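You operate a simulated robot arm through the tools that you are given. There is no shell and no other tool.

The job below is to be done with a simulated robot arm. You get a single attempt, and the scene is never put back.

JOB
Wipe the clamped jar's cap clean with the yellow pad, then stand the jar in the blue tray.
Fine: put the pad back and leave the clamp open. Set down upright: what you pick out. What is to be rubbed or washed off counts as gone when no trace of it is left.

Only the result counts: the job must be done as asked and must still hold three seconds after the hand-in. Knocking over, shifting, dropping, spilling or breaking anything else fails it. Lids that push on must go on centred and level and be pressed home; caps that screw on are set level and turned clockwise until they are tight.

ROBOT AND FRAMES
A 6-joint arm with a two-finger parallel gripper, fixed in place. Base frame: the origin is at the foot of the arm, x ahead of it, y to its left, z up; the work surface is at about z = 860. Lengths are in mm, angles in degrees, forces in N, time in s.
With the tool pointing down near the work surface it reaches from about 240 to 640 mm from the base axis. Its first joint turns from -66.0 to 66.0 degrees. Payload 2.7 kg.
The tool frame sits at the grasp point between the pads (the TCP): z along the fingers, y along the line on which they close. The tips reach 23 mm beyond it. The gripper opens to 94 mm. The fingers are 38 mm wide and 10 mm thick; the gripper's body (54 by 96 mm) begins 39 mm behind the TCP.
Orientation is that of the tool frame in the base frame, as [roll, pitch, yaw] about the fixed x, y, z axes, in that order (R = Rz(yaw) Ry(pitch) Rx(roll)). With the fingers straight down and closing along the base's y, the tool's x points along the base's -x, its y along +y and its z along -z.

CONTROLS
- The arm moves only by the tool arm_command. Its argument "moves" is a list of rows, each an object (a shift or turn left out is 0, a gripper value left out holds the last) with "slide": the shift along the tool's x, y, z in mm, a list of three; "rotation": the turn, a rotation vector about the tool's x, y, z in degrees, a list of three; "hand": the closure in counts, from 0 (fully open) to 255 (shut). In form: [{"slide": [dx, dy, dz], "rotation": [rx, ry, rz], "hand": hand}, ...]. A call has 1 to 20 rows; each row shifts and turns the commanded pose from where the row before left it, along the tool's axes as they then stand. Each row takes 0.2 s and may step no farther than 50 mm and 8.6 degrees from the row before; otherwise, or with a gripper value out of range, the whole call is refused. Where a pose cannot be reached the arm comes as near as it can. A force on the tool above 40 N (or 10 N above the force at the start of the call, whichever is more), or a blocked arm, ends the call early, and 0.2 s more pass. Each finger travels about 45 mm/s and halts on what it meets, pressing with about 29 N; the grip force reading is that of the motor and also rises with nothing between the fingers. The clock runs only during rows and for 0.2 s after the last one: add rows that do not move to give the fingers time. It gives the time, the measured TCP pose, the force on the tool (base axes), the opening and the grip force at its end, in the units of the frame above (readings bear some noise), with the torque about the TCP (base axes, N m) and any sound that the robot's microphone picked up, and new pictures: "views" is both (left out), scene, wrist or none.
- Cameras (640 x 400 px; columns grow to the right, rows downward): "scene" is fixed at [77, -439.3, 1399.1]; the picture's right is [0.79, -0.61, 0.00], its down [-0.37, -0.48, -0.80] and it looks along [0.49, 0.63, -0.61] (base axes); focal length 225 px, centre (320, 200). "wrist" rides on the gripper at [86, 16, -75] in the tool frame; the picture's right is [-0.18, 0.98, 0.00], its down [-0.58, -0.11, -0.81] and it looks along [-0.79, -0.15, 0.59] (tool axes); focal length 243 px, centre (320, 200).
- pixel_to_xyz(camera, pixels): for up to 12 pixels [column, row] of the newest picture of that camera ("zoom" is the newest enlarged one), the place [x, y, z] in the base frame of the surface seen there, good to about 2 mm, but the place of the scene camera against the robot may be out by one fixed shift of up to 12 mm in any direction. The clock stands still meanwhile.
- close_up(camera, box): a new picture of the part [left, top, right, bottom] of that camera's present view, enlarged. The clock stands still meanwhile.
- finish_job(): hands the job in; it is judged then, once.

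Unless the task says otherwise, let go and move clear before handing in.

The tools are called after "Request:" as a command line: name --argument value ..., lists and objects as JSON in quotes. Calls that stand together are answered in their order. arm_command: Moves the arm, as the interface text tells. Its arguments: {"type":"object","properties":{"moves":{"type":"array","items":{"type":"object","properties":{"slide":{"type":"array","items":{"type":"number"}},"rotation":{"type":"array","items":{"type":"number"}},"hand":{"type":"number"}}}},"views":{"type":"string","enum":["both","scene","wrist","none"]}},"required":["moves"]} The other tools are called the same way: pixel_to_xyz (camera, pixels) gives the place of the surface under pixels of a picture; close_up (camera, box) takes an enlarged picture of a part of a camera's view; finish_job () hands the job in.

At the start:

```text
time_s: 0.0
tool_pos: [330.6, -89.1, 1203.7]
ee_rot: [-180.0, 0.0, 179.8]
wrist_force: [0.0, 0.0, -0.8]
torque: [-0.04, -0.01, 0.01]
gripper_width: 93.9
grasp_force: 0.1
```

scene: 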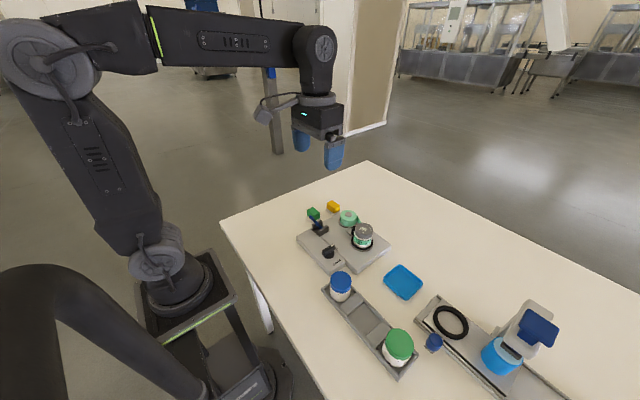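
wrist: 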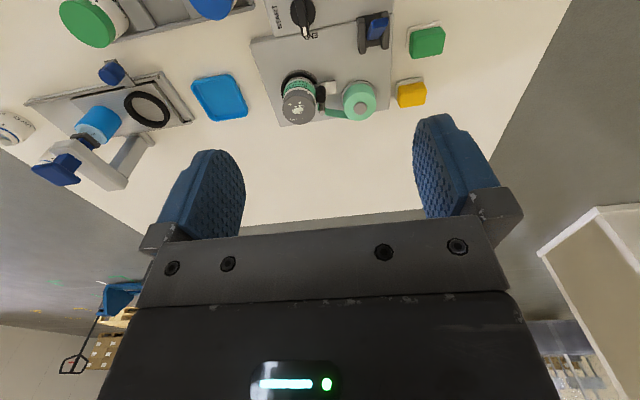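

The scene shows a clamp fixture with a jar (scene ~363,235), yellow pad (~333,207), green pad (~314,214) and a blue tray (~403,282). I'll take close-ups to look at these in detail.

Request:
close_up --camera "scene" --box '[290, 190, 450, 290]'

Request:
close_up --camera "wrist" --box '[180, 0, 480, 188]'

Request:
close_up --camera "scene" --box '[310, 250, 590, 400]'

```text
4.00 times, centred on (370, 240) of scene
```

zoom: 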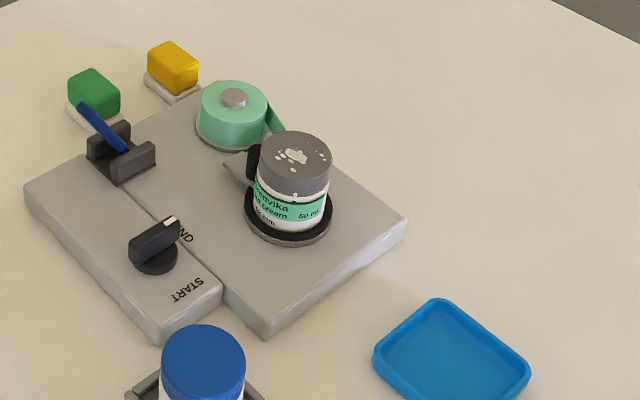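

```text
2.13 times, centred on (330, 94) of wrist
```

zoom: 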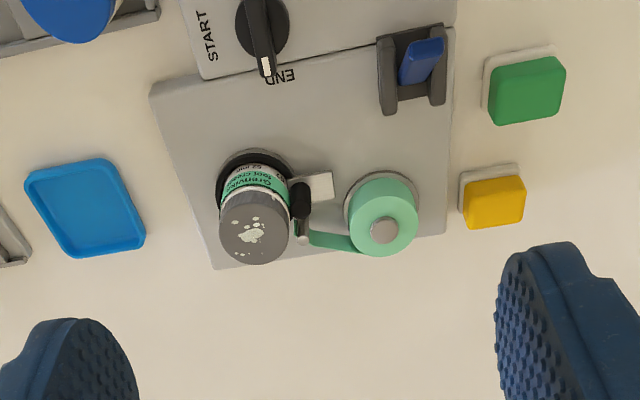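

```text
2.29 times, centred on (450, 325) of scene
```

zoom: 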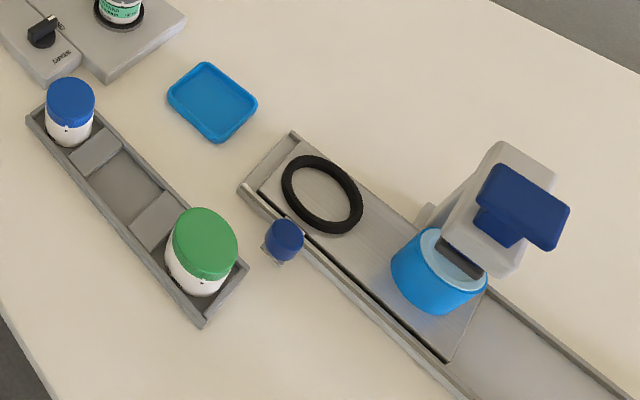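

The jar's cap carries pale specks; a blue lever (wrist zoom ~425,60), a START/END dial and a roller arm are on the fixture. I'll measure places with the wrist camera.

Request:
pixel_to_xyz --camera "wrist" --pixels '[[298, 107], [300, 84], [411, 93], [425, 42], [360, 100], [378, 27], [302, 12], [219, 97], [260, 50], [385, 40], [327, 92], [320, 96]]'

Request:
pixel_to_xyz --camera "scene" --pixels '[[363, 229], [333, 206], [313, 213], [348, 216], [328, 252], [317, 222], [403, 283], [340, 281], [398, 343], [353, 231], [300, 240], [390, 247]]'

Request:
close_up --camera "wrist" --box '[270, 60, 400, 140]'

Request:
close_up --camera "scene" --box '[300, 200, 396, 260]'

```text
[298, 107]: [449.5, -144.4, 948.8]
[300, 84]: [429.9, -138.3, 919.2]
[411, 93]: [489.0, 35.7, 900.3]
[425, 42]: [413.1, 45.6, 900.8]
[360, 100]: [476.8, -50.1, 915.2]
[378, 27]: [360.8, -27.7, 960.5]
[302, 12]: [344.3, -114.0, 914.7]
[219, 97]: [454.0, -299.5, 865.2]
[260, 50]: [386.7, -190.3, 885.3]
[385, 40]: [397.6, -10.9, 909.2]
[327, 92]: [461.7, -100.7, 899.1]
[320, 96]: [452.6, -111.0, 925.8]
```

```text
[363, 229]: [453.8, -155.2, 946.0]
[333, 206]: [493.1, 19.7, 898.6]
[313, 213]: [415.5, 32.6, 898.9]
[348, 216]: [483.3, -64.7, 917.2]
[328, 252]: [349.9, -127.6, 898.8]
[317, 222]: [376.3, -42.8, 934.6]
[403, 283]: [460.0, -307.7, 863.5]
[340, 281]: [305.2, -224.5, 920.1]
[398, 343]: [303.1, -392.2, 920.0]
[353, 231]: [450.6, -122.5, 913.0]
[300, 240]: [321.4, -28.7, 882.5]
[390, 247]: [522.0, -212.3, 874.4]
```

```text
4.92 times, centred on (335, 100) of wrist
```

zoom: 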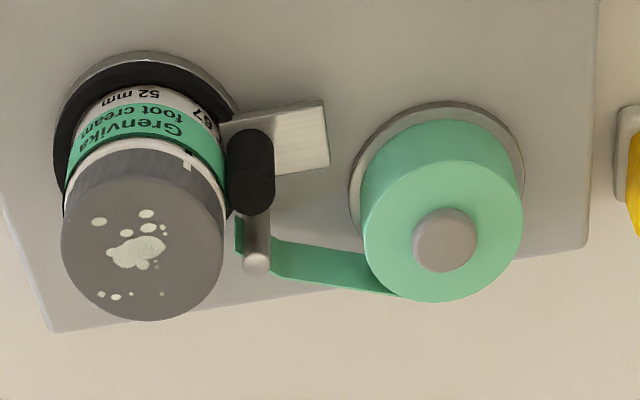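

```text
6.67 times, centred on (348, 230) of scene
```

zoom: 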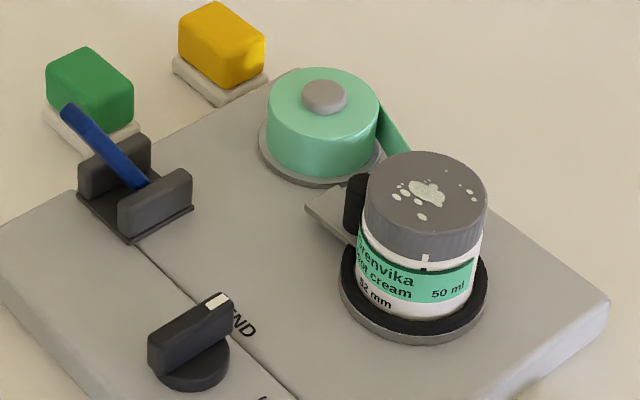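

The lever geometry needs care, so I'll probe several points on the lever, brackets, dial and roller in the newest zoom (scene).

Request:
pixel_to_xyz --camera "zoom" --pixels '[[72, 112], [90, 130], [110, 152], [140, 183], [115, 165], [155, 200], [130, 225], [98, 195], [215, 302], [165, 345], [190, 375], [330, 210]]'

Request:
pixel_to_xyz --camera "zoom" --pixels '[[425, 155], [370, 195], [485, 195], [425, 250], [425, 200], [375, 300], [470, 320], [320, 95], [220, 30], [220, 70], [355, 200], [345, 215]]'

```text
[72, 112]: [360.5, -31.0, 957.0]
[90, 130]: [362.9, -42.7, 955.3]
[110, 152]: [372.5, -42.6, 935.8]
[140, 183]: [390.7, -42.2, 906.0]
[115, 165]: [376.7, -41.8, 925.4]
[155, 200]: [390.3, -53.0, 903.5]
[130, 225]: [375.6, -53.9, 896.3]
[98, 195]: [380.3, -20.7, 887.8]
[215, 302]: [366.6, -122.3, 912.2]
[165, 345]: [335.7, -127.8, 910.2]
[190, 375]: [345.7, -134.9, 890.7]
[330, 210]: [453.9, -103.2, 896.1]
```

```text
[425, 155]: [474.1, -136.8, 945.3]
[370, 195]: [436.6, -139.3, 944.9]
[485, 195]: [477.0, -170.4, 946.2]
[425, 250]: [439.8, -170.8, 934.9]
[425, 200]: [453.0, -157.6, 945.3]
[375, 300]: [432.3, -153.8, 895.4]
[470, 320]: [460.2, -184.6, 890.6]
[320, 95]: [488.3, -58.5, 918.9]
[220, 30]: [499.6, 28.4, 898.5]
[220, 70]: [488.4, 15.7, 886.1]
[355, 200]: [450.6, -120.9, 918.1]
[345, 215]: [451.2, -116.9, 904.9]
```

The lever runs from about (391,-40,905) to its tip (360,-31,957) and leans toward the robot. I'll go down over the fixture for a closer wrist view of the jar, clamp and pads.

Request:
arm_command --moves '[{"slide": [0, -8, 40]}, {"slide": [0, -8, 40]}, {"slide": [0, -8, 40]}, {"slide": [0, -6, 30]}, {"slide": [0, 0, 0]}]' --views "both"

```text
time_s: 1.2
tool_pos: [331.0, -116.7, 1053.3]
ee_rot: [-180.0, 0.1, 180.0]
wrist_force: [0.3, -0.6, 0.2]
torque: [-0.01, 0.01, 0.0]
gripper_width: 94.0
grasp_force: 0.1
```

scene: 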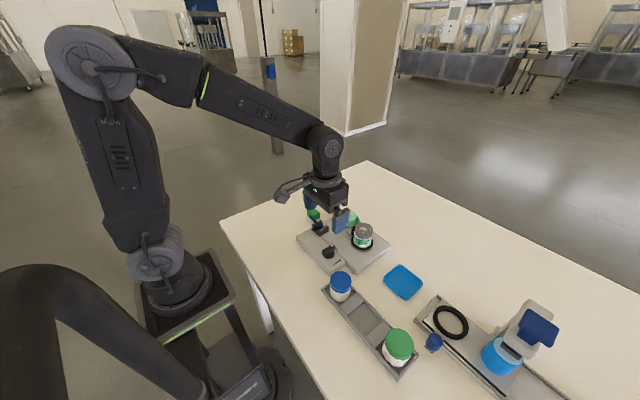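
wrist: 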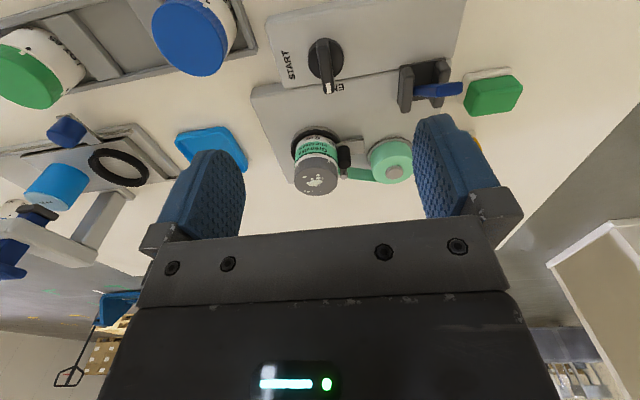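

Request:
close_up --camera "wrist" --box '[264, 100, 424, 200]'

Request:
pixel_to_xyz --camera "wrist" --pixels '[[317, 180], [296, 176], [338, 176], [317, 160], [317, 194], [344, 160], [395, 170], [438, 90], [455, 88], [420, 94], [312, 145], [316, 133]]'

Request:
close_up --camera "wrist" --box '[380, 40, 540, 140]'

```text
4.00 times, centred on (344, 150) of wrist
```

zoom: 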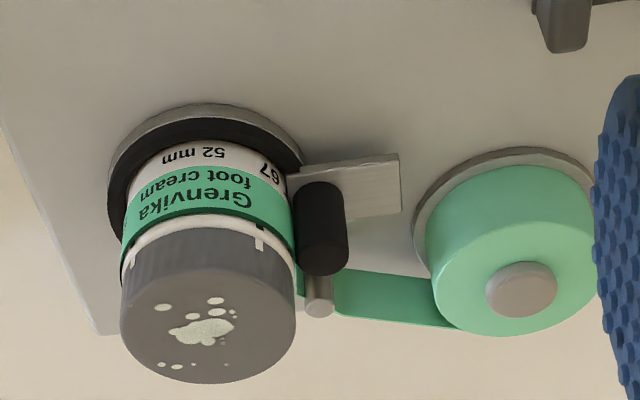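

```text
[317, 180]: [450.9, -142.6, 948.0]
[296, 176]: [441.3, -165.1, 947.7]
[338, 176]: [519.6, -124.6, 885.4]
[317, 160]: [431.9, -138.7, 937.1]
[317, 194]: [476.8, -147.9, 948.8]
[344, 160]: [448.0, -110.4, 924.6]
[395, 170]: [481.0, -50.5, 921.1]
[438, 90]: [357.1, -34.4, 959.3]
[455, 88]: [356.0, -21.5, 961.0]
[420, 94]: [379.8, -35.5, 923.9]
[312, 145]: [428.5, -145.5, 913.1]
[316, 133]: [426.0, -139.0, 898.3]
```

```text
4.00 times, centred on (460, 90) of wrist
```

zoom: 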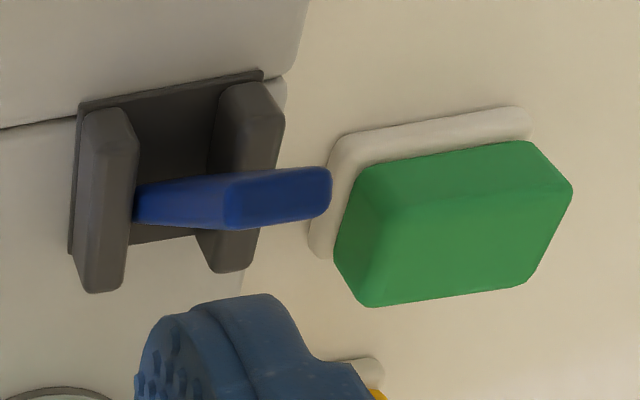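

The jar's cap centre is near (453,-144,948). Next I'll move left to get a clear look at the yellow pad and its holder.

Request:
arm_command --moves '[{"slide": [-5, 42, 0]}, {"slide": [-6, 42, 10]}, {"slide": [-6, 42, 15]}, {"slide": [-6, 41, 15]}, {"slide": [0, 0, 0]}]' --views "both"

Request:
close_up --camera "wrist" --box '[200, 80, 440, 230]'

```text
time_s: 2.4
tool_pos: [352.7, 51.4, 1013.7]
ee_rot: [-180.0, 0.1, 179.9]
wrist_force: [-0.1, 0.3, -1.0]
torque: [0.01, -0.01, -0.02]
gripper_width: 93.6
grasp_force: 0.0
```

scene: 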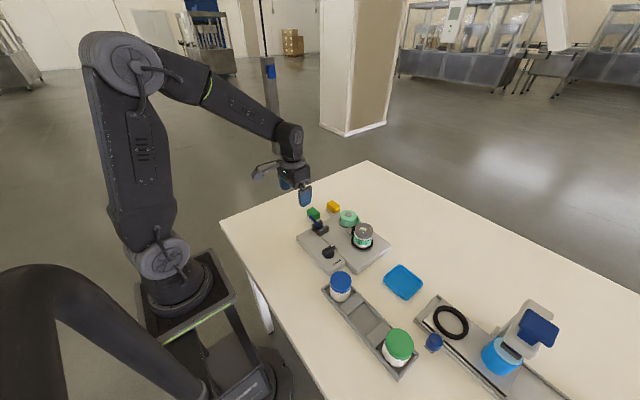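
wrist: 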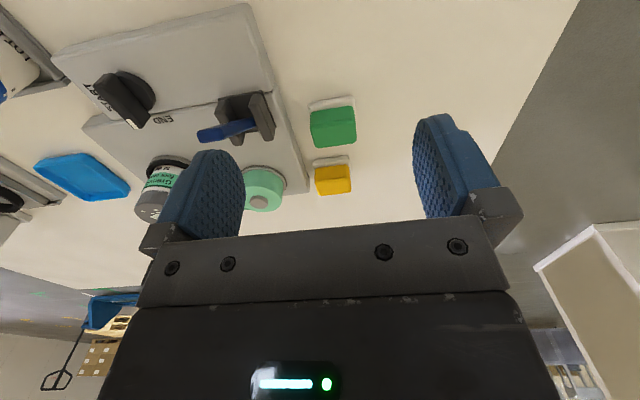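

```text
2.67 times, centred on (320, 155) of wrist
```

zoom: 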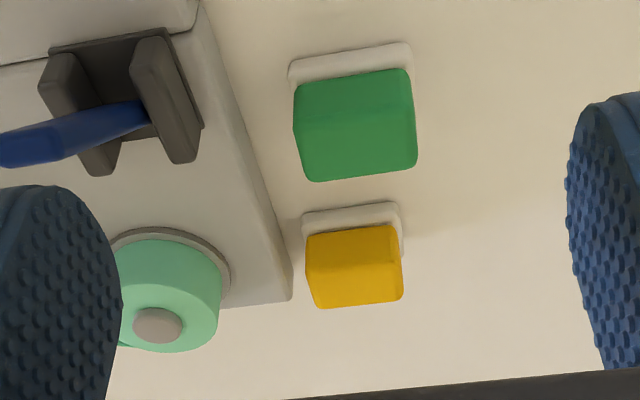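

Request:
close_up --camera "wrist" --box '[290, 140, 370, 190]'

Request:
pixel_to_xyz --camera "zoom" --pixels '[[200, 235], [460, 205], [220, 420], [480, 400], [340, 280], [340, 350], [220, 200], [470, 180], [200, 170], [470, 140], [340, 210], [330, 160]]'

```text
8.00 times, centred on (330, 165) of wrist
```

zoom: 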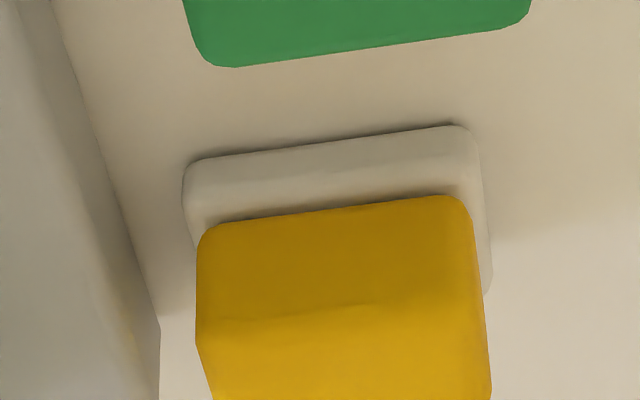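

```text
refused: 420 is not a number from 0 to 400
```

Request:
close_up --camera "wrist" --box '[292, 150, 372, 200]'

Request:
pixel_to_xyz --camera "zoom" --pixels '[[188, 170], [450, 130], [200, 255], [460, 215], [230, 350], [465, 330], [330, 300], [330, 200], [190, 110], [460, 70], [330, 350], [330, 235]]'

```text
8.00 times, centred on (332, 175) of wrist
```

zoom: 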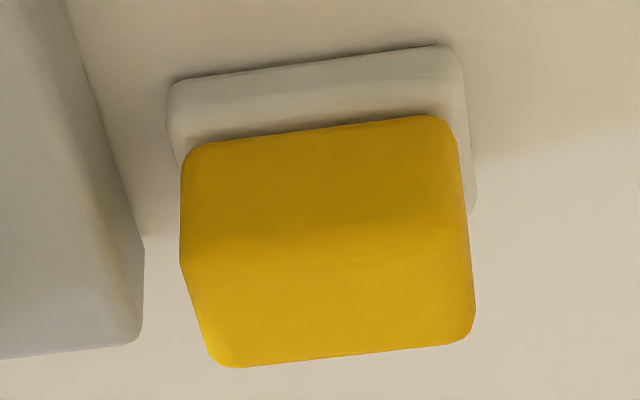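

```text
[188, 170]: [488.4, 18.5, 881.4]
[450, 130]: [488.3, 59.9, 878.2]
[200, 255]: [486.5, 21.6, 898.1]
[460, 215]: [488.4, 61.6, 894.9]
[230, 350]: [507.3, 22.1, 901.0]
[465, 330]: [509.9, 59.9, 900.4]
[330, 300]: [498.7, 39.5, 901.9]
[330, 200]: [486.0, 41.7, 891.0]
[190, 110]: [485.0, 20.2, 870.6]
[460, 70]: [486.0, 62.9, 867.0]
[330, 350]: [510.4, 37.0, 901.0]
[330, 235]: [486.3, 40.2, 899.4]
```

The yellow pad spans about x 486–512, y 20–62, z 875–901 on its holder. I'll move above it, pre-closing slightly.

Request:
arm_command --moves '[{"slide": [-40, -3, 0], "hand": 60}, {"slide": [-40, -3, 0]}, {"slide": [-40, -3, 0]}, {"slide": [-26.3, -1.5, 20]}, {"slide": [0, 0, 30]}, {"slide": [0, 0, 0]}]' --views "both"

Request:
close_up --camera "scene" --box '[280, 160, 400, 235]'

```text
time_s: 3.8
tool_pos: [499.6, 38.9, 963.9]
ee_rot: [180.0, 0.0, 180.0]
wrist_force: [-0.2, 0.0, 0.4]
torque: [-0.04, 0.0, 0.0]
gripper_width: 71.7
grasp_force: 0.1
```

scene: 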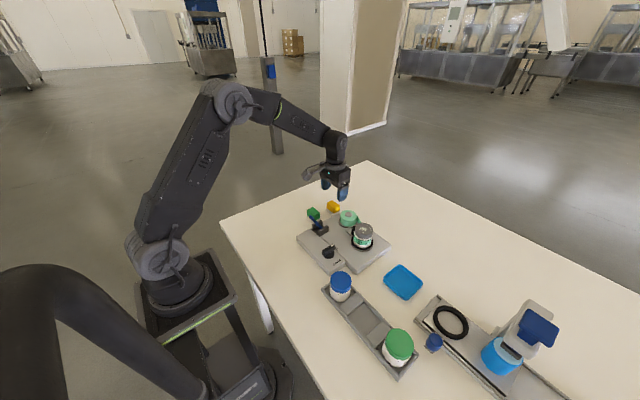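
wrist: 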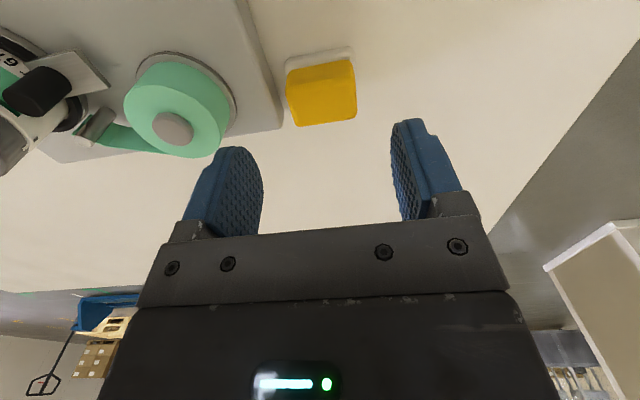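

```text
5.33 times, centred on (340, 198) of scene
```

zoom: 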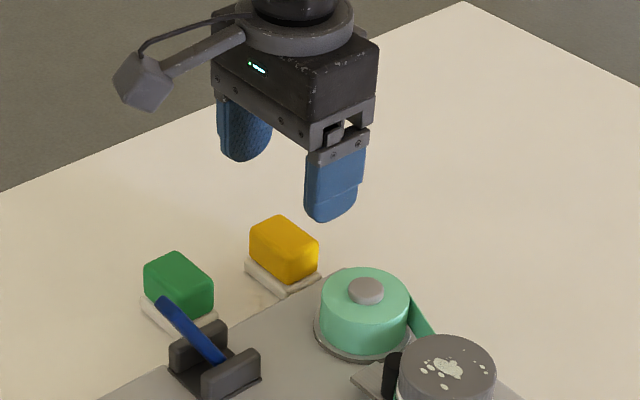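

Request:
close_up --camera "wrist" --box '[256, 30, 384, 110]'

Request:
pixel_to_xyz --camera "wrist" --pixels '[[289, 90], [352, 78], [296, 122], [354, 114], [320, 100], [325, 118], [290, 70], [350, 60], [285, 63], [352, 48]]'

```text
5.00 times, centred on (320, 70) of wrist
```

zoom: 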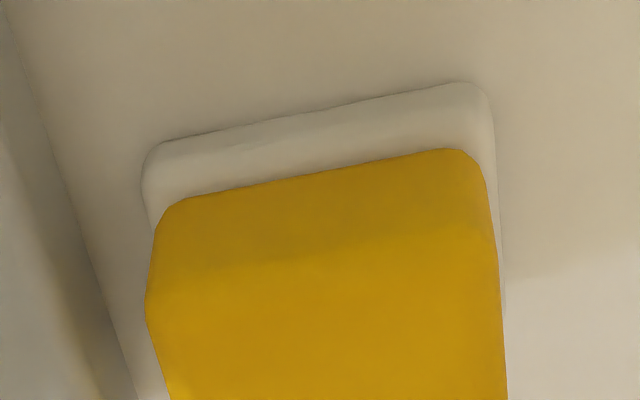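

```text
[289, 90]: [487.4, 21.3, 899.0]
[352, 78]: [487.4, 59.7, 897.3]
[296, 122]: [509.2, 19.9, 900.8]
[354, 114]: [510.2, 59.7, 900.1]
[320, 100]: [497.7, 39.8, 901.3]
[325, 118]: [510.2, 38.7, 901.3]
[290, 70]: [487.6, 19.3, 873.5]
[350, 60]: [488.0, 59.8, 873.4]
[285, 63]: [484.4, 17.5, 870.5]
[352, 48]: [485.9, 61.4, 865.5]
```

The pad is centred at (499,40) and squared with the base axes. I'll go down to TCP z≈909 (tips at 886) and close on it.

Request:
arm_command --moves '[{"slide": [0.6, 1.0, 20]}, {"slide": [0, 0, 20]}, {"slide": [0, 0, 15]}, {"slide": [0, 0, 0]}, {"hand": 255}, {}, {}, {}, {}, {}]' --views "both"

```text
time_s: 6.0
tool_pos: [499.9, 38.8, 909.1]
ee_rot: [-180.0, 0.0, 180.0]
wrist_force: [0.6, 0.0, 1.7]
torque: [0.03, -0.02, -0.01]
gripper_width: 43.3
grasp_force: 29.0
```

scene: 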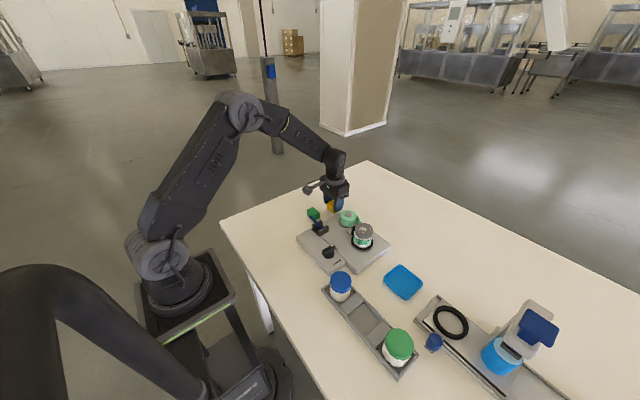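
wrist: 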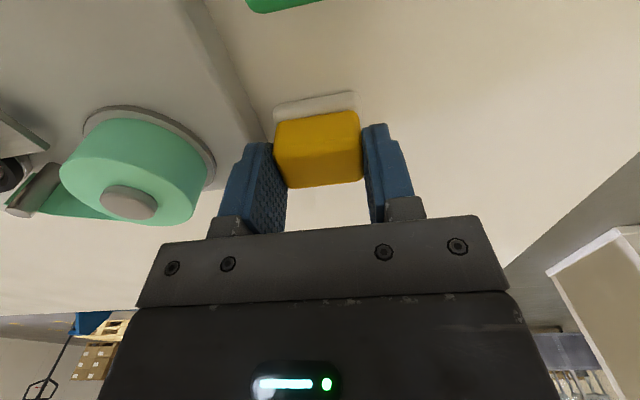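

The fingers stopped at 43 mm with 29 N, so the pad is held. I'll lift it straight up and check.

Request:
arm_command --moves '[{"slide": [0, 0, -15]}, {"slide": [0, 0, -25]}, {"slide": [0, 0, -30]}, {"slide": [0, 0, -30]}, {}]' --views "both"

Request:
close_up --camera "scene" --box '[280, 140, 400, 215]'

Request:
close_up --camera "wrist" --box '[200, 40, 440, 190]'

```text
time_s: 7.2
tool_pos: [498.6, 37.8, 1008.0]
ee_rot: [-180.0, 0.1, -180.0]
wrist_force: [0.4, -0.6, 0.7]
torque: [-0.01, -0.01, -0.02]
gripper_width: 42.6
grasp_force: 29.3
```

scene: 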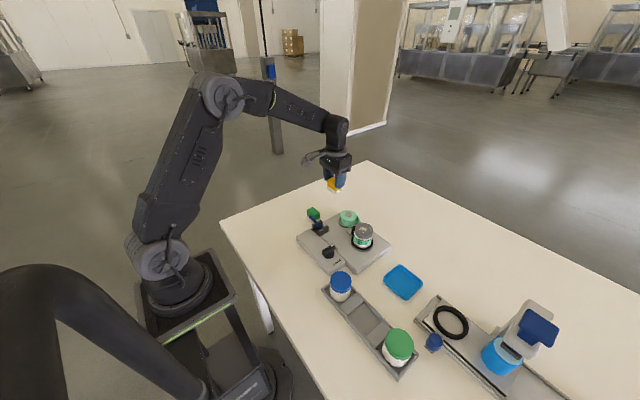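
wrist: 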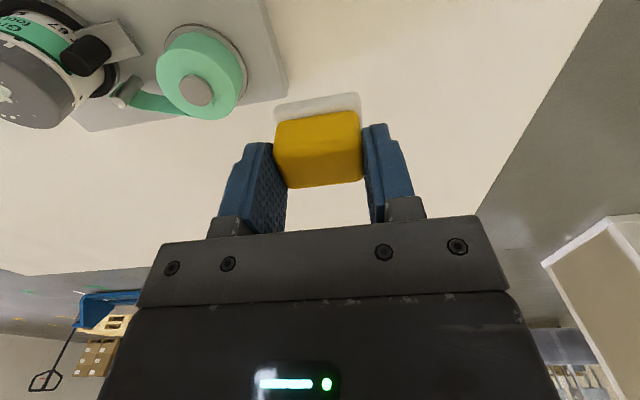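

```text
5.33 times, centred on (340, 178) of scene
```

zoom: 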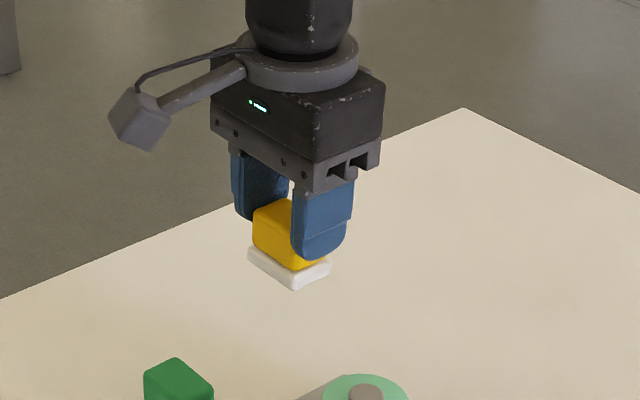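

```text
2.67 times, centred on (320, 115) of wrist
```

zoom: 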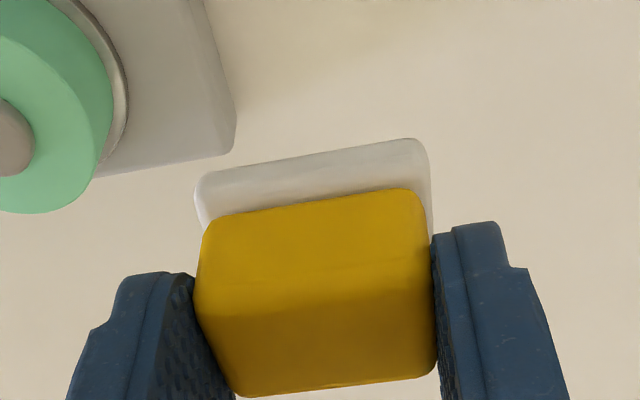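

The pad turns out to have a white wiping felt below the yellow grip, so its underside is about 49 mm below the TCP. I'll raise a little and carry it above the cap at (453,-144).

Request:
arm_command --moves '[{"slide": [5, 0, -20]}, {"slide": [10, -40, 0]}, {"slide": [10, -45, 0]}, {"slide": [10, -48, 0]}, {"slide": [10, -48, 0]}, {}, {}]' --views "both"

Request:
close_up --camera "scene" --box '[300, 170, 420, 245]'

Request:
close_up --camera "wrist" --box '[200, 40, 440, 190]'

```text
time_s: 8.8
tool_pos: [455.0, -143.7, 1030.1]
ee_rot: [-180.0, 0.1, 179.9]
wrist_force: [-0.4, 0.0, 0.0]
torque: [0.01, -0.01, 0.01]
gripper_width: 42.9
grasp_force: 29.6
```

scene: 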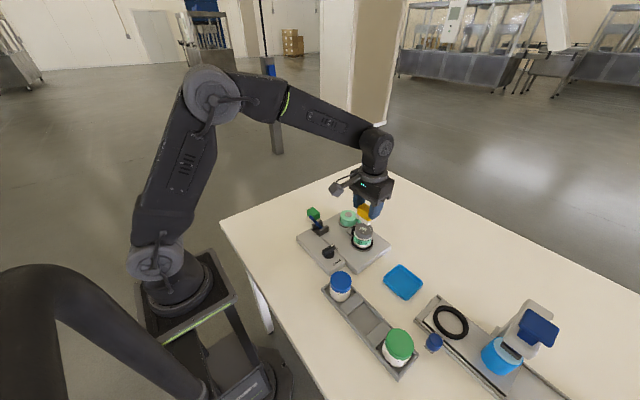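
wrist: 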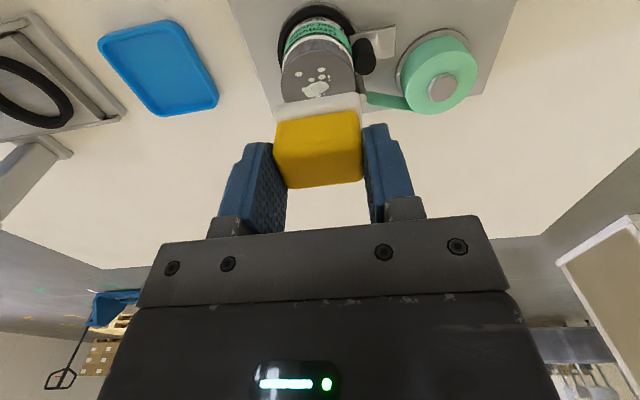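

```text
5.33 times, centred on (360, 208) of scene
```

zoom: 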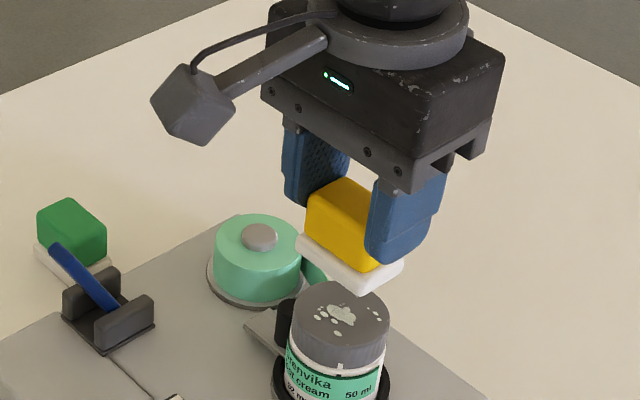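

```text
2.67 times, centred on (320, 115) of wrist
```

zoom: 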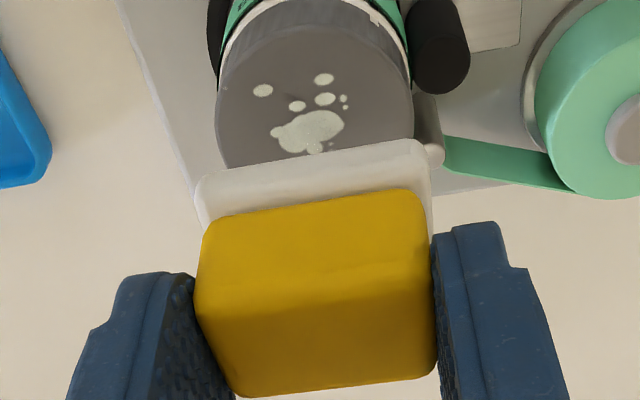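

The pad sits above the cap with the felt about 30 mm over it. I'll lower towards contact (expected TCP z≈997).

Request:
arm_command --moves '[{"slide": [1.0, -0.5, 15]}, {"slide": [0, 0, 10]}, {"slide": [0, 0, 4]}, {}]' --views "none"

Request:
arm_command --moves '[{"slide": [0, 0, 2]}, {}]' --views "scene"

Request:
close_up --camera "scene" --box '[320, 190, 400, 240]'

```text
time_s: 9.8
tool_pos: [453.6, -143.1, 999.4]
ee_rot: [180.0, 0.0, 180.0]
wrist_force: [0.0, 0.1, 0.1]
torque: [0.02, -0.02, -0.01]
gripper_width: 42.7
grasp_force: 29.3
```

```text
time_s: 10.4
tool_pos: [453.1, -143.3, 997.6]
ee_rot: [180.0, 0.0, 179.9]
wrist_force: [-0.4, -0.2, -1.2]
torque: [0.01, 0.03, -0.04]
gripper_width: 42.9
grasp_force: 29.0
```

scene: 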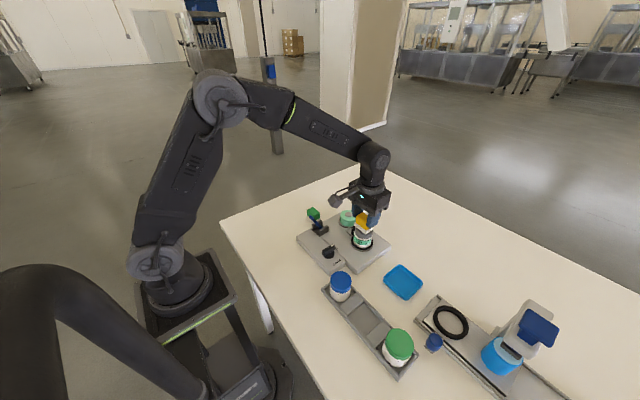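

```text
8.00 times, centred on (360, 215) of scene
```

zoom: 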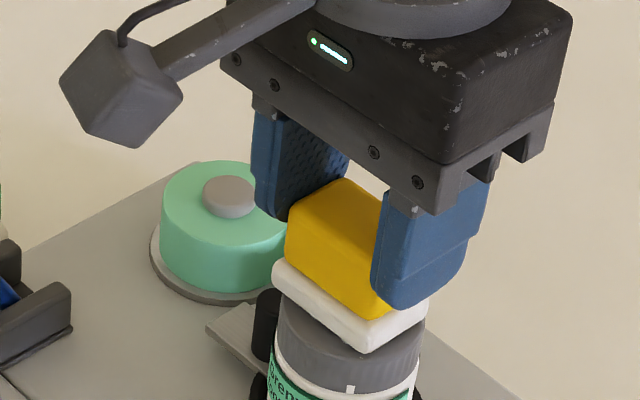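

The felt is just above or touching the cap with no force yet. I'll step down 1 mm at a time until I read a few newtons.

Request:
arm_command --moves '[{"slide": [0, 0, 1]}, {}]' --views "none"

Request:
arm_command --moves '[{"slide": [0, 0, 1]}, {}]' --views "none"

```text
time_s: 11.0
tool_pos: [453.6, -142.3, 995.6]
ee_rot: [-180.0, 0.2, -180.0]
wrist_force: [-0.2, 0.3, -0.3]
torque: [-0.01, 0.0, -0.02]
gripper_width: 43.0
grasp_force: 29.6
```

```text
time_s: 11.6
tool_pos: [453.4, -143.2, 994.7]
ee_rot: [-180.0, 0.0, -180.0]
wrist_force: [0.5, -0.2, 0.6]
torque: [-0.02, 0.01, -0.03]
gripper_width: 42.9
grasp_force: 28.9
```

Request:
arm_command --moves '[{"slide": [0, 0, 1]}, {}]' --views "none"

Request:
arm_command --moves '[{"slide": [0, 0, 1]}, {}]' --views "none"

```text
time_s: 12.2
tool_pos: [453.5, -142.4, 995.7]
ee_rot: [-179.9, 0.2, 180.0]
wrist_force: [-1.7, 0.5, 8.4]
torque: [-0.01, 0.13, 0.0]
gripper_width: 42.9
grasp_force: 28.6
```

```text
time_s: 12.8
tool_pos: [453.9, -142.3, 995.2]
ee_rot: [180.0, 0.4, 180.0]
wrist_force: [-2.6, 1.7, 21.4]
torque: [0.03, 0.17, -0.01]
gripper_width: 42.7
grasp_force: 28.4
```

Contact made with ~21 N. I'll ease off 0.6 mm and stroke back and forth across the cap, watching the force.

Request:
arm_command --moves '[{"slide": [0, 0, -0.6]}, {"slide": [7, 0, 0]}, {"slide": [7, 0, 0]}, {"slide": [-7, 0, 0]}, {"slide": [-7, 0, 0]}, {"slide": [-7, 0, 0]}, {"slide": [-7, 0, 0]}, {"slide": [7, 0, 0]}, {"slide": [7, 0, 0]}]' --views "both"

Request:
close_up --camera "scene" --box '[320, 190, 400, 240]'

```text
time_s: 13.9
tool_pos: [444.6, -142.4, 994.2]
ee_rot: [179.9, -0.8, 179.8]
wrist_force: [-2.8, 0.2, 6.5]
torque: [0.05, 0.02, 0.04]
gripper_width: 42.8
grasp_force: 29.1
stopped in row 5: the force on the tool passed its limit at 41 N (the readings are from after the stop); the commanded pose is now the measured one
```

scene: 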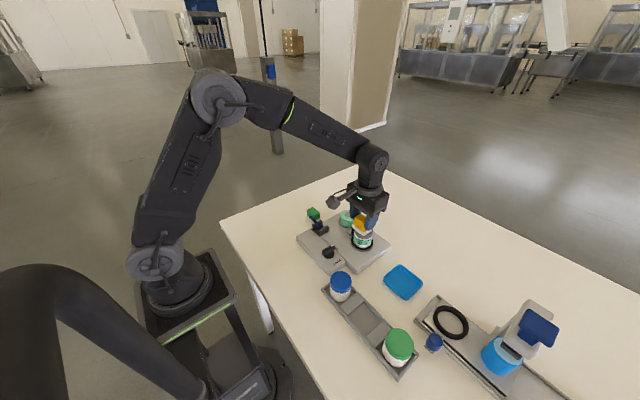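
wrist: 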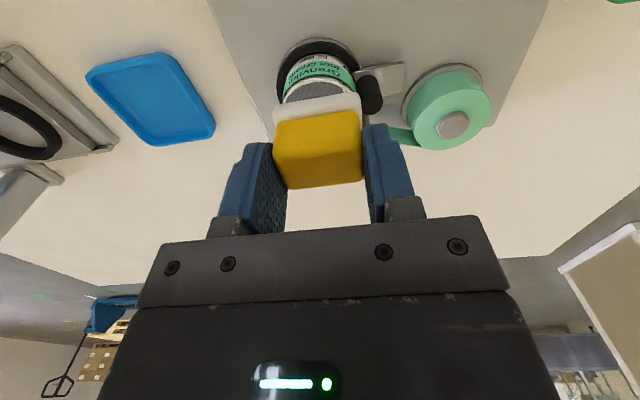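

```text
8.00 times, centred on (360, 215) of scene
```

zoom: 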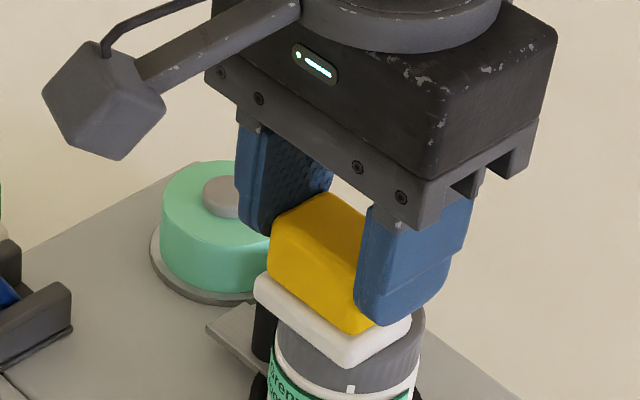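

A spike to 41 N stopped the stroke, and now I read ~6.5 N at x≈445. I'll use gentler, slower strokes at this lighter pressure.

Request:
arm_command --moves '[{"slide": [-3, 0, 0]}, {"slide": [-3, 0, 0]}, {"slide": [-3, 0, 0]}, {"slide": [-3, 0, 0]}]' --views "none"

```text
time_s: 14.9
tool_pos: [455.3, -143.1, 995.4]
ee_rot: [179.9, -0.8, 179.8]
wrist_force: [-7.7, -0.7, 13.1]
torque: [-0.12, 0.22, -0.05]
gripper_width: 43.0
grasp_force: 28.7
```

Friction is ~8 N at 13 N normal, still fine. I'll level the tool and continue the stroke to the far side, easing slightly.

Request:
arm_command --moves '[{"slide": [-3, 0, -0.3], "rotation": [0, -0.7, 0]}, {"slide": [-3, 0, 0]}, {"slide": [-3, 0, 0]}, {"slide": [-3, 0, 0]}, {"slide": [-3, 0, 0]}]' --views "none"

Request:
arm_command --moves '[{"slide": [3, 0, 0]}, {"slide": [3, 0, 0]}, {"slide": [3, 0, 0]}, {"slide": [3, 0, 0]}, {"slide": [3, 0, 0]}]' --views "none"

```text
time_s: 16.1
tool_pos: [471.5, -143.2, 994.6]
ee_rot: [179.9, -0.1, 179.9]
wrist_force: [-4.0, -0.2, 7.4]
torque: [-0.03, 0.17, 0.03]
gripper_width: 43.0
grasp_force: 28.8
```

```text
time_s: 17.3
tool_pos: [458.7, -142.3, 994.9]
ee_rot: [179.8, 0.0, 179.7]
wrist_force: [4.1, 0.8, 4.5]
torque: [-0.03, -0.31, -0.01]
gripper_width: 42.8
grasp_force: 29.2
```

Strokes now run smoothly at 4–8 N. I'll continue to the near side, and do strokes with sideways offsets to cover the full cap.

Request:
arm_command --moves '[{"slide": [4, 0, 0.2]}, {"slide": [4, 0, 0]}, {"slide": [4, 0, 0]}, {"slide": [4, 0, 0]}, {"slide": [4, 0, 0]}, {"slide": [0, -4, 0]}, {"slide": [0, -4, 0]}]' --views "none"

Request:
arm_command --moves '[{"slide": [-4, 0, 0]}, {"slide": [-4, 0, 0]}, {"slide": [-4, 0, 0]}, {"slide": [-4, 0, 0]}, {"slide": [-4, 0, 0]}, {"slide": [-4, 0, 0]}, {"slide": [-4, 0, 0]}, {"slide": [-4, 0, 0]}]' --views "none"

```text
time_s: 18.9
tool_pos: [436.7, -149.6, 994.1]
ee_rot: [179.8, -0.2, 179.9]
wrist_force: [-1.7, 10.8, 15.1]
torque: [0.59, -0.12, 0.2]
gripper_width: 42.9
grasp_force: 28.9
```

```text
time_s: 20.7
tool_pos: [469.2, -150.4, 993.2]
ee_rot: [179.9, -0.1, 179.9]
wrist_force: [-7.8, 3.0, 14.9]
torque: [0.11, 0.39, 0.02]
gripper_width: 43.0
grasp_force: 29.0
```

The strokes hold at ~15 N. Now I'll shift to the other side and stroke back.

Request:
arm_command --moves '[{"slide": [0, 4, -0.2]}, {"slide": [0, 4, 0]}, {"slide": [0, 4, 0]}, {"slide": [0, 4, 0]}]' --views "none"

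Request:
arm_command --moves '[{"slide": [4, 0, 0]}, {"slide": [4, 0, 0]}, {"slide": [4, 0, 0]}, {"slide": [4, 0, 0]}, {"slide": [4, 0, 0]}, {"slide": [4, 0, 0]}, {"slide": [4, 0, 0]}, {"slide": [4, 0, 0]}]' --views "none"

Request:
arm_command --moves '[{"slide": [0, -4, 0]}, {"slide": [0, -4, 0]}, {"slide": [-4, 0, 0]}, {"slide": [-4, 0, 0]}, {"slide": [-4, 0, 0]}, {"slide": [-4, 0, 0]}]' --views "none"

```text
time_s: 21.7
tool_pos: [468.5, -134.2, 994.3]
ee_rot: [179.9, -0.1, 179.8]
wrist_force: [2.5, -3.2, 5.3]
torque: [-0.17, -0.2, 0.02]
gripper_width: 42.9
grasp_force: 28.6
```

```text
time_s: 23.5
tool_pos: [436.9, -135.9, 994.4]
ee_rot: [179.9, -0.2, 179.8]
wrist_force: [3.3, -0.4, 3.2]
torque: [-0.07, -0.21, 0.0]
gripper_width: 43.0
grasp_force: 29.3
```

```text
time_s: 24.9
tool_pos: [452.7, -143.1, 993.9]
ee_rot: [180.0, -0.2, 179.9]
wrist_force: [0.1, 0.0, -1.8]
torque: [0.0, -0.02, 0.0]
gripper_width: 42.7
grasp_force: 29.3
```

No contact force at the end, so the pad has slid up slightly in the grip. I'll lift and step back to inspect the cap.

Request:
arm_command --moves '[{"slide": [0, 0, -20]}, {"slide": [0, 0, -25]}, {"slide": [40, 0, -15]}, {"slide": [40, 0, 0]}, {"slide": [20, 0, 0]}, {}]' --views "both"

Request:
close_up --camera "scene" --box '[332, 205, 396, 245]'

Request:
close_up --camera "wrist" --box '[240, 40, 400, 140]'

```text
time_s: 26.3
tool_pos: [352.9, -143.6, 1051.9]
ee_rot: [179.9, -0.1, 180.0]
wrist_force: [0.7, 0.5, -0.8]
torque: [0.0, 0.0, 0.0]
gripper_width: 42.8
grasp_force: 28.8
```

scene: 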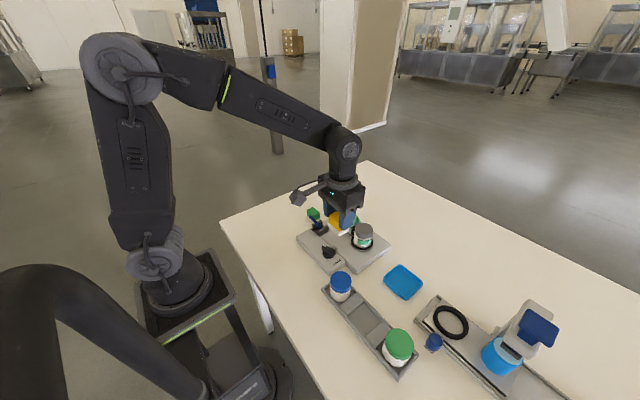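
wrist: 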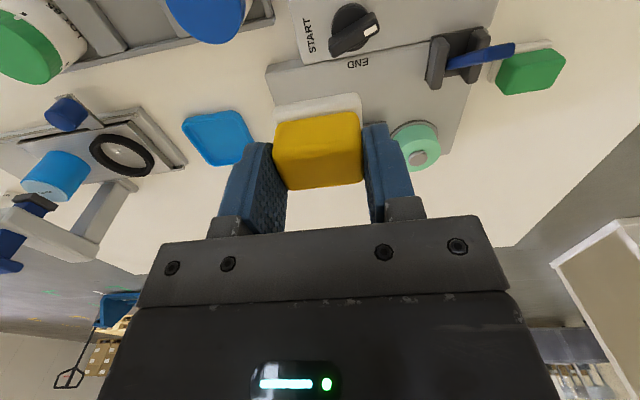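

```text
10.00 times, centred on (364, 225) of scene
```

zoom: 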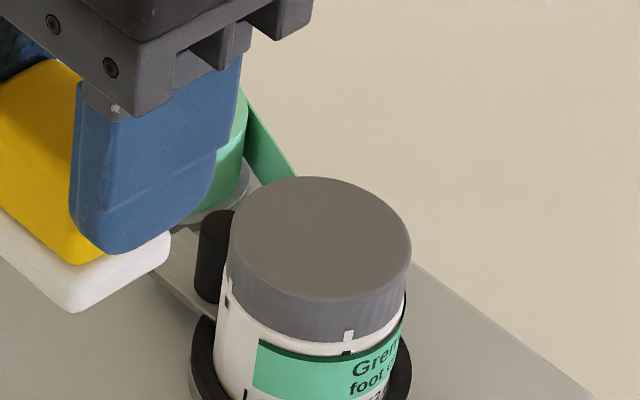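

```text
4.00 times, centred on (320, 90) of wrist
```

zoom: 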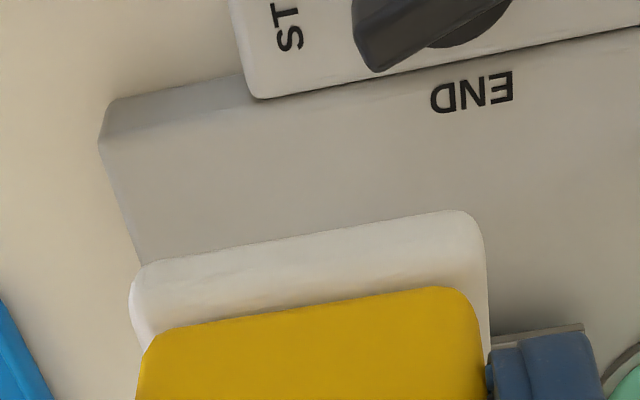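

The cap top looks clean in scene zoom (320,240), but the jar has turned on its turntable (label moved), and the dial seems to have turned too. I'll look at the dial and the cap closely.

Request:
close_up --camera "scene" --box '[292, 205, 396, 270]'

Request:
close_up --camera "wrist" --box '[280, 0, 520, 150]'

```text
6.15 times, centred on (344, 238) of scene
```

zoom: 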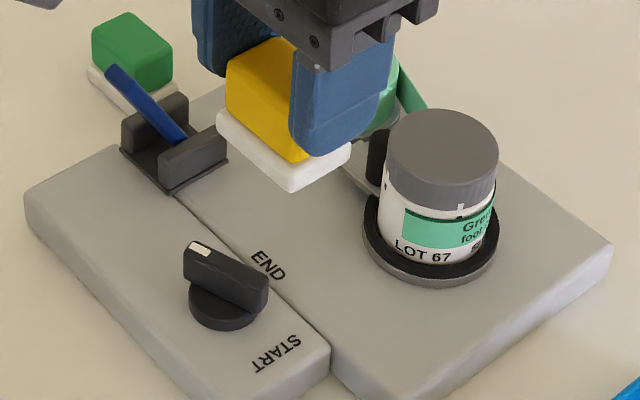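

```text
2.67 times, centred on (400, 75) of wrist
```

zoom: 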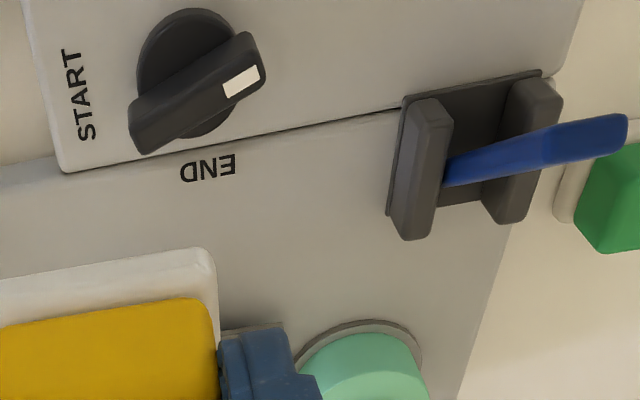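

The dial did turn with the jar, so the turntable is coupled to it. First I'll check the cap from the wrist camera by moving ahead so the cap shows above the pad.

Request:
arm_command --moves '[{"slide": [-45, 0, 0]}, {"slide": [-45, 0, 0]}, {"slide": [-40, 0, 0]}, {}]' --views "both"

Request:
close_up --camera "wrist" --box '[256, 20, 384, 100]'

Request:
close_up --camera "scene" --box '[332, 210, 396, 250]'

```text
time_s: 27.3
tool_pos: [482.3, -142.7, 1055.7]
ee_rot: [180.0, -0.2, 179.8]
wrist_force: [-0.3, 0.1, -0.6]
torque: [-0.01, -0.03, 0.0]
gripper_width: 42.9
grasp_force: 29.2
```

scene: 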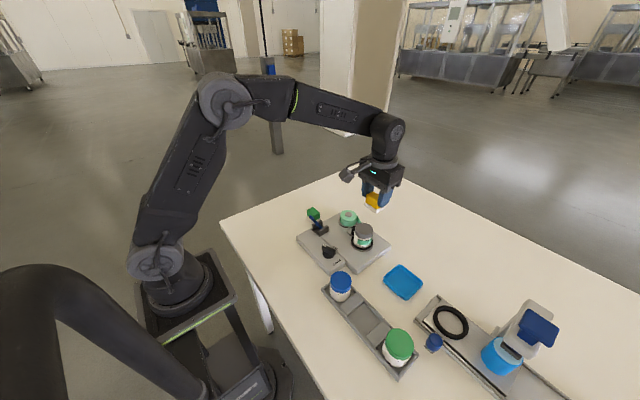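
wrist: 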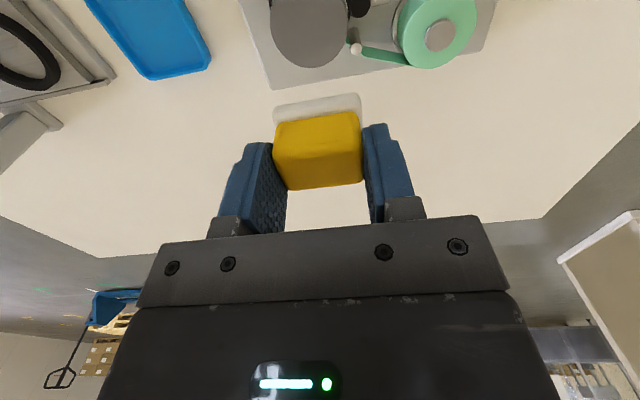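

```text
5.00 times, centred on (320, 60) of wrist
```

zoom: 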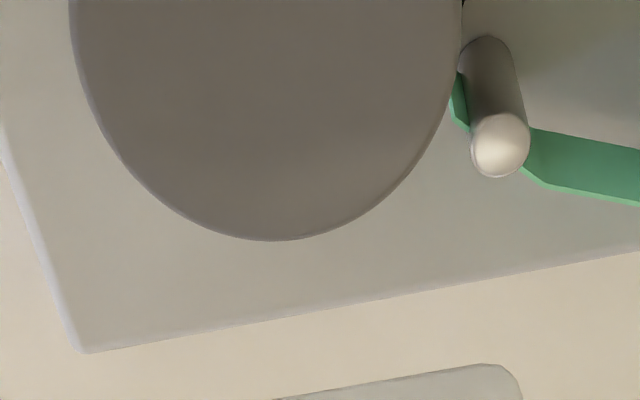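

```text
10.00 times, centred on (364, 230) of scene
```

zoom: 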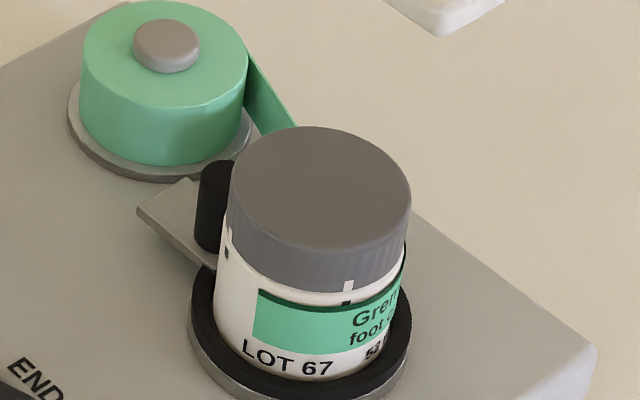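

The cap top is clean from both cameras, and the tick marks between cap and jar are still aligned. I'll return the pad to its original spot (TCP 499.9, 39).

Request:
arm_command --moves '[{"slide": [-4, 45, 0]}, {"slide": [-4, 45, 0]}, {"slide": [-4, 46, 0]}, {"slide": [-5, 46, 0]}, {"slide": [0, 0, 40]}, {"slide": [0, 0, 40]}, {"slide": [0, 0, 40]}, {"slide": [0, 0, 20]}, {}]' --views "both"

Request:
close_up --camera "scene" --box '[290, 170, 386, 230]'

```text
time_s: 29.3
tool_pos: [499.4, 37.2, 915.2]
ee_rot: [179.9, -0.1, 179.9]
wrist_force: [-0.6, -0.8, -0.9]
torque: [0.0, 0.0, 0.01]
gripper_width: 43.0
grasp_force: 28.6
```

scene: 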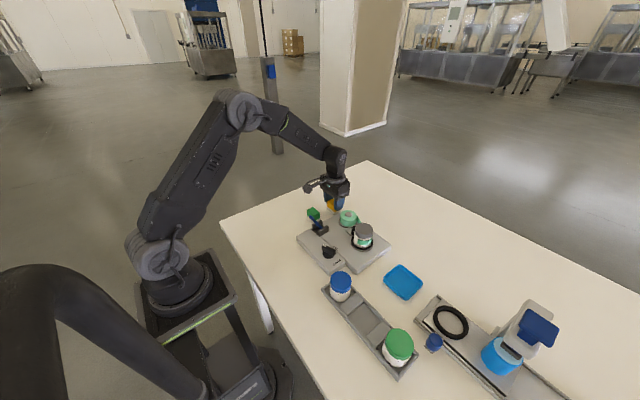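
wrist: 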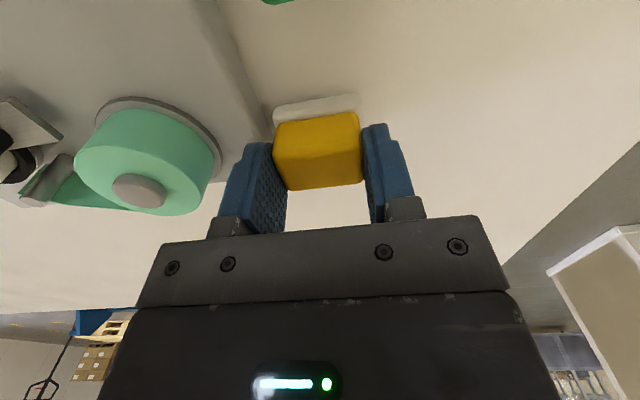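

```text
6.67 times, centred on (338, 200) of scene
```

zoom: 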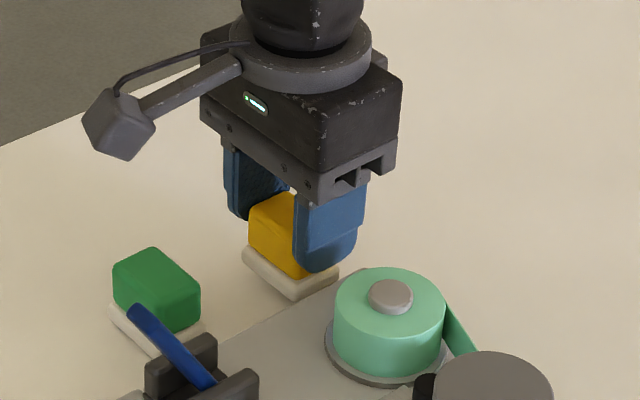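

The pad is about 6 mm above the table. I'll correct y slightly and lower in small steps until it touches.

Request:
arm_command --moves '[{"slide": [0, 1.5, 3]}, {"slide": [0, 0, 2]}, {}]' --views "none"

Request:
arm_command --moves '[{"slide": [0, 0, 1]}, {}]' --views "none"

Request:
arm_command --moves '[{"slide": [0, 0, 1]}, {}]' --views "none"

```text
time_s: 30.1
tool_pos: [499.0, 39.4, 910.9]
ee_rot: [179.9, -0.1, 179.9]
wrist_force: [-0.4, -0.3, -0.3]
torque: [0.04, 0.01, -0.02]
gripper_width: 43.0
grasp_force: 29.2
```

```text
time_s: 30.7
tool_pos: [500.2, 40.7, 909.1]
ee_rot: [179.9, -0.1, 179.9]
wrist_force: [0.0, 0.4, -0.3]
torque: [-0.03, 0.0, -0.02]
gripper_width: 42.8
grasp_force: 28.7
```

```text
time_s: 31.3
tool_pos: [500.8, 41.1, 908.8]
ee_rot: [179.9, -0.1, 179.8]
wrist_force: [-0.4, 1.0, -0.2]
torque: [-0.01, 0.02, 0.0]
gripper_width: 43.0
grasp_force: 28.7
```

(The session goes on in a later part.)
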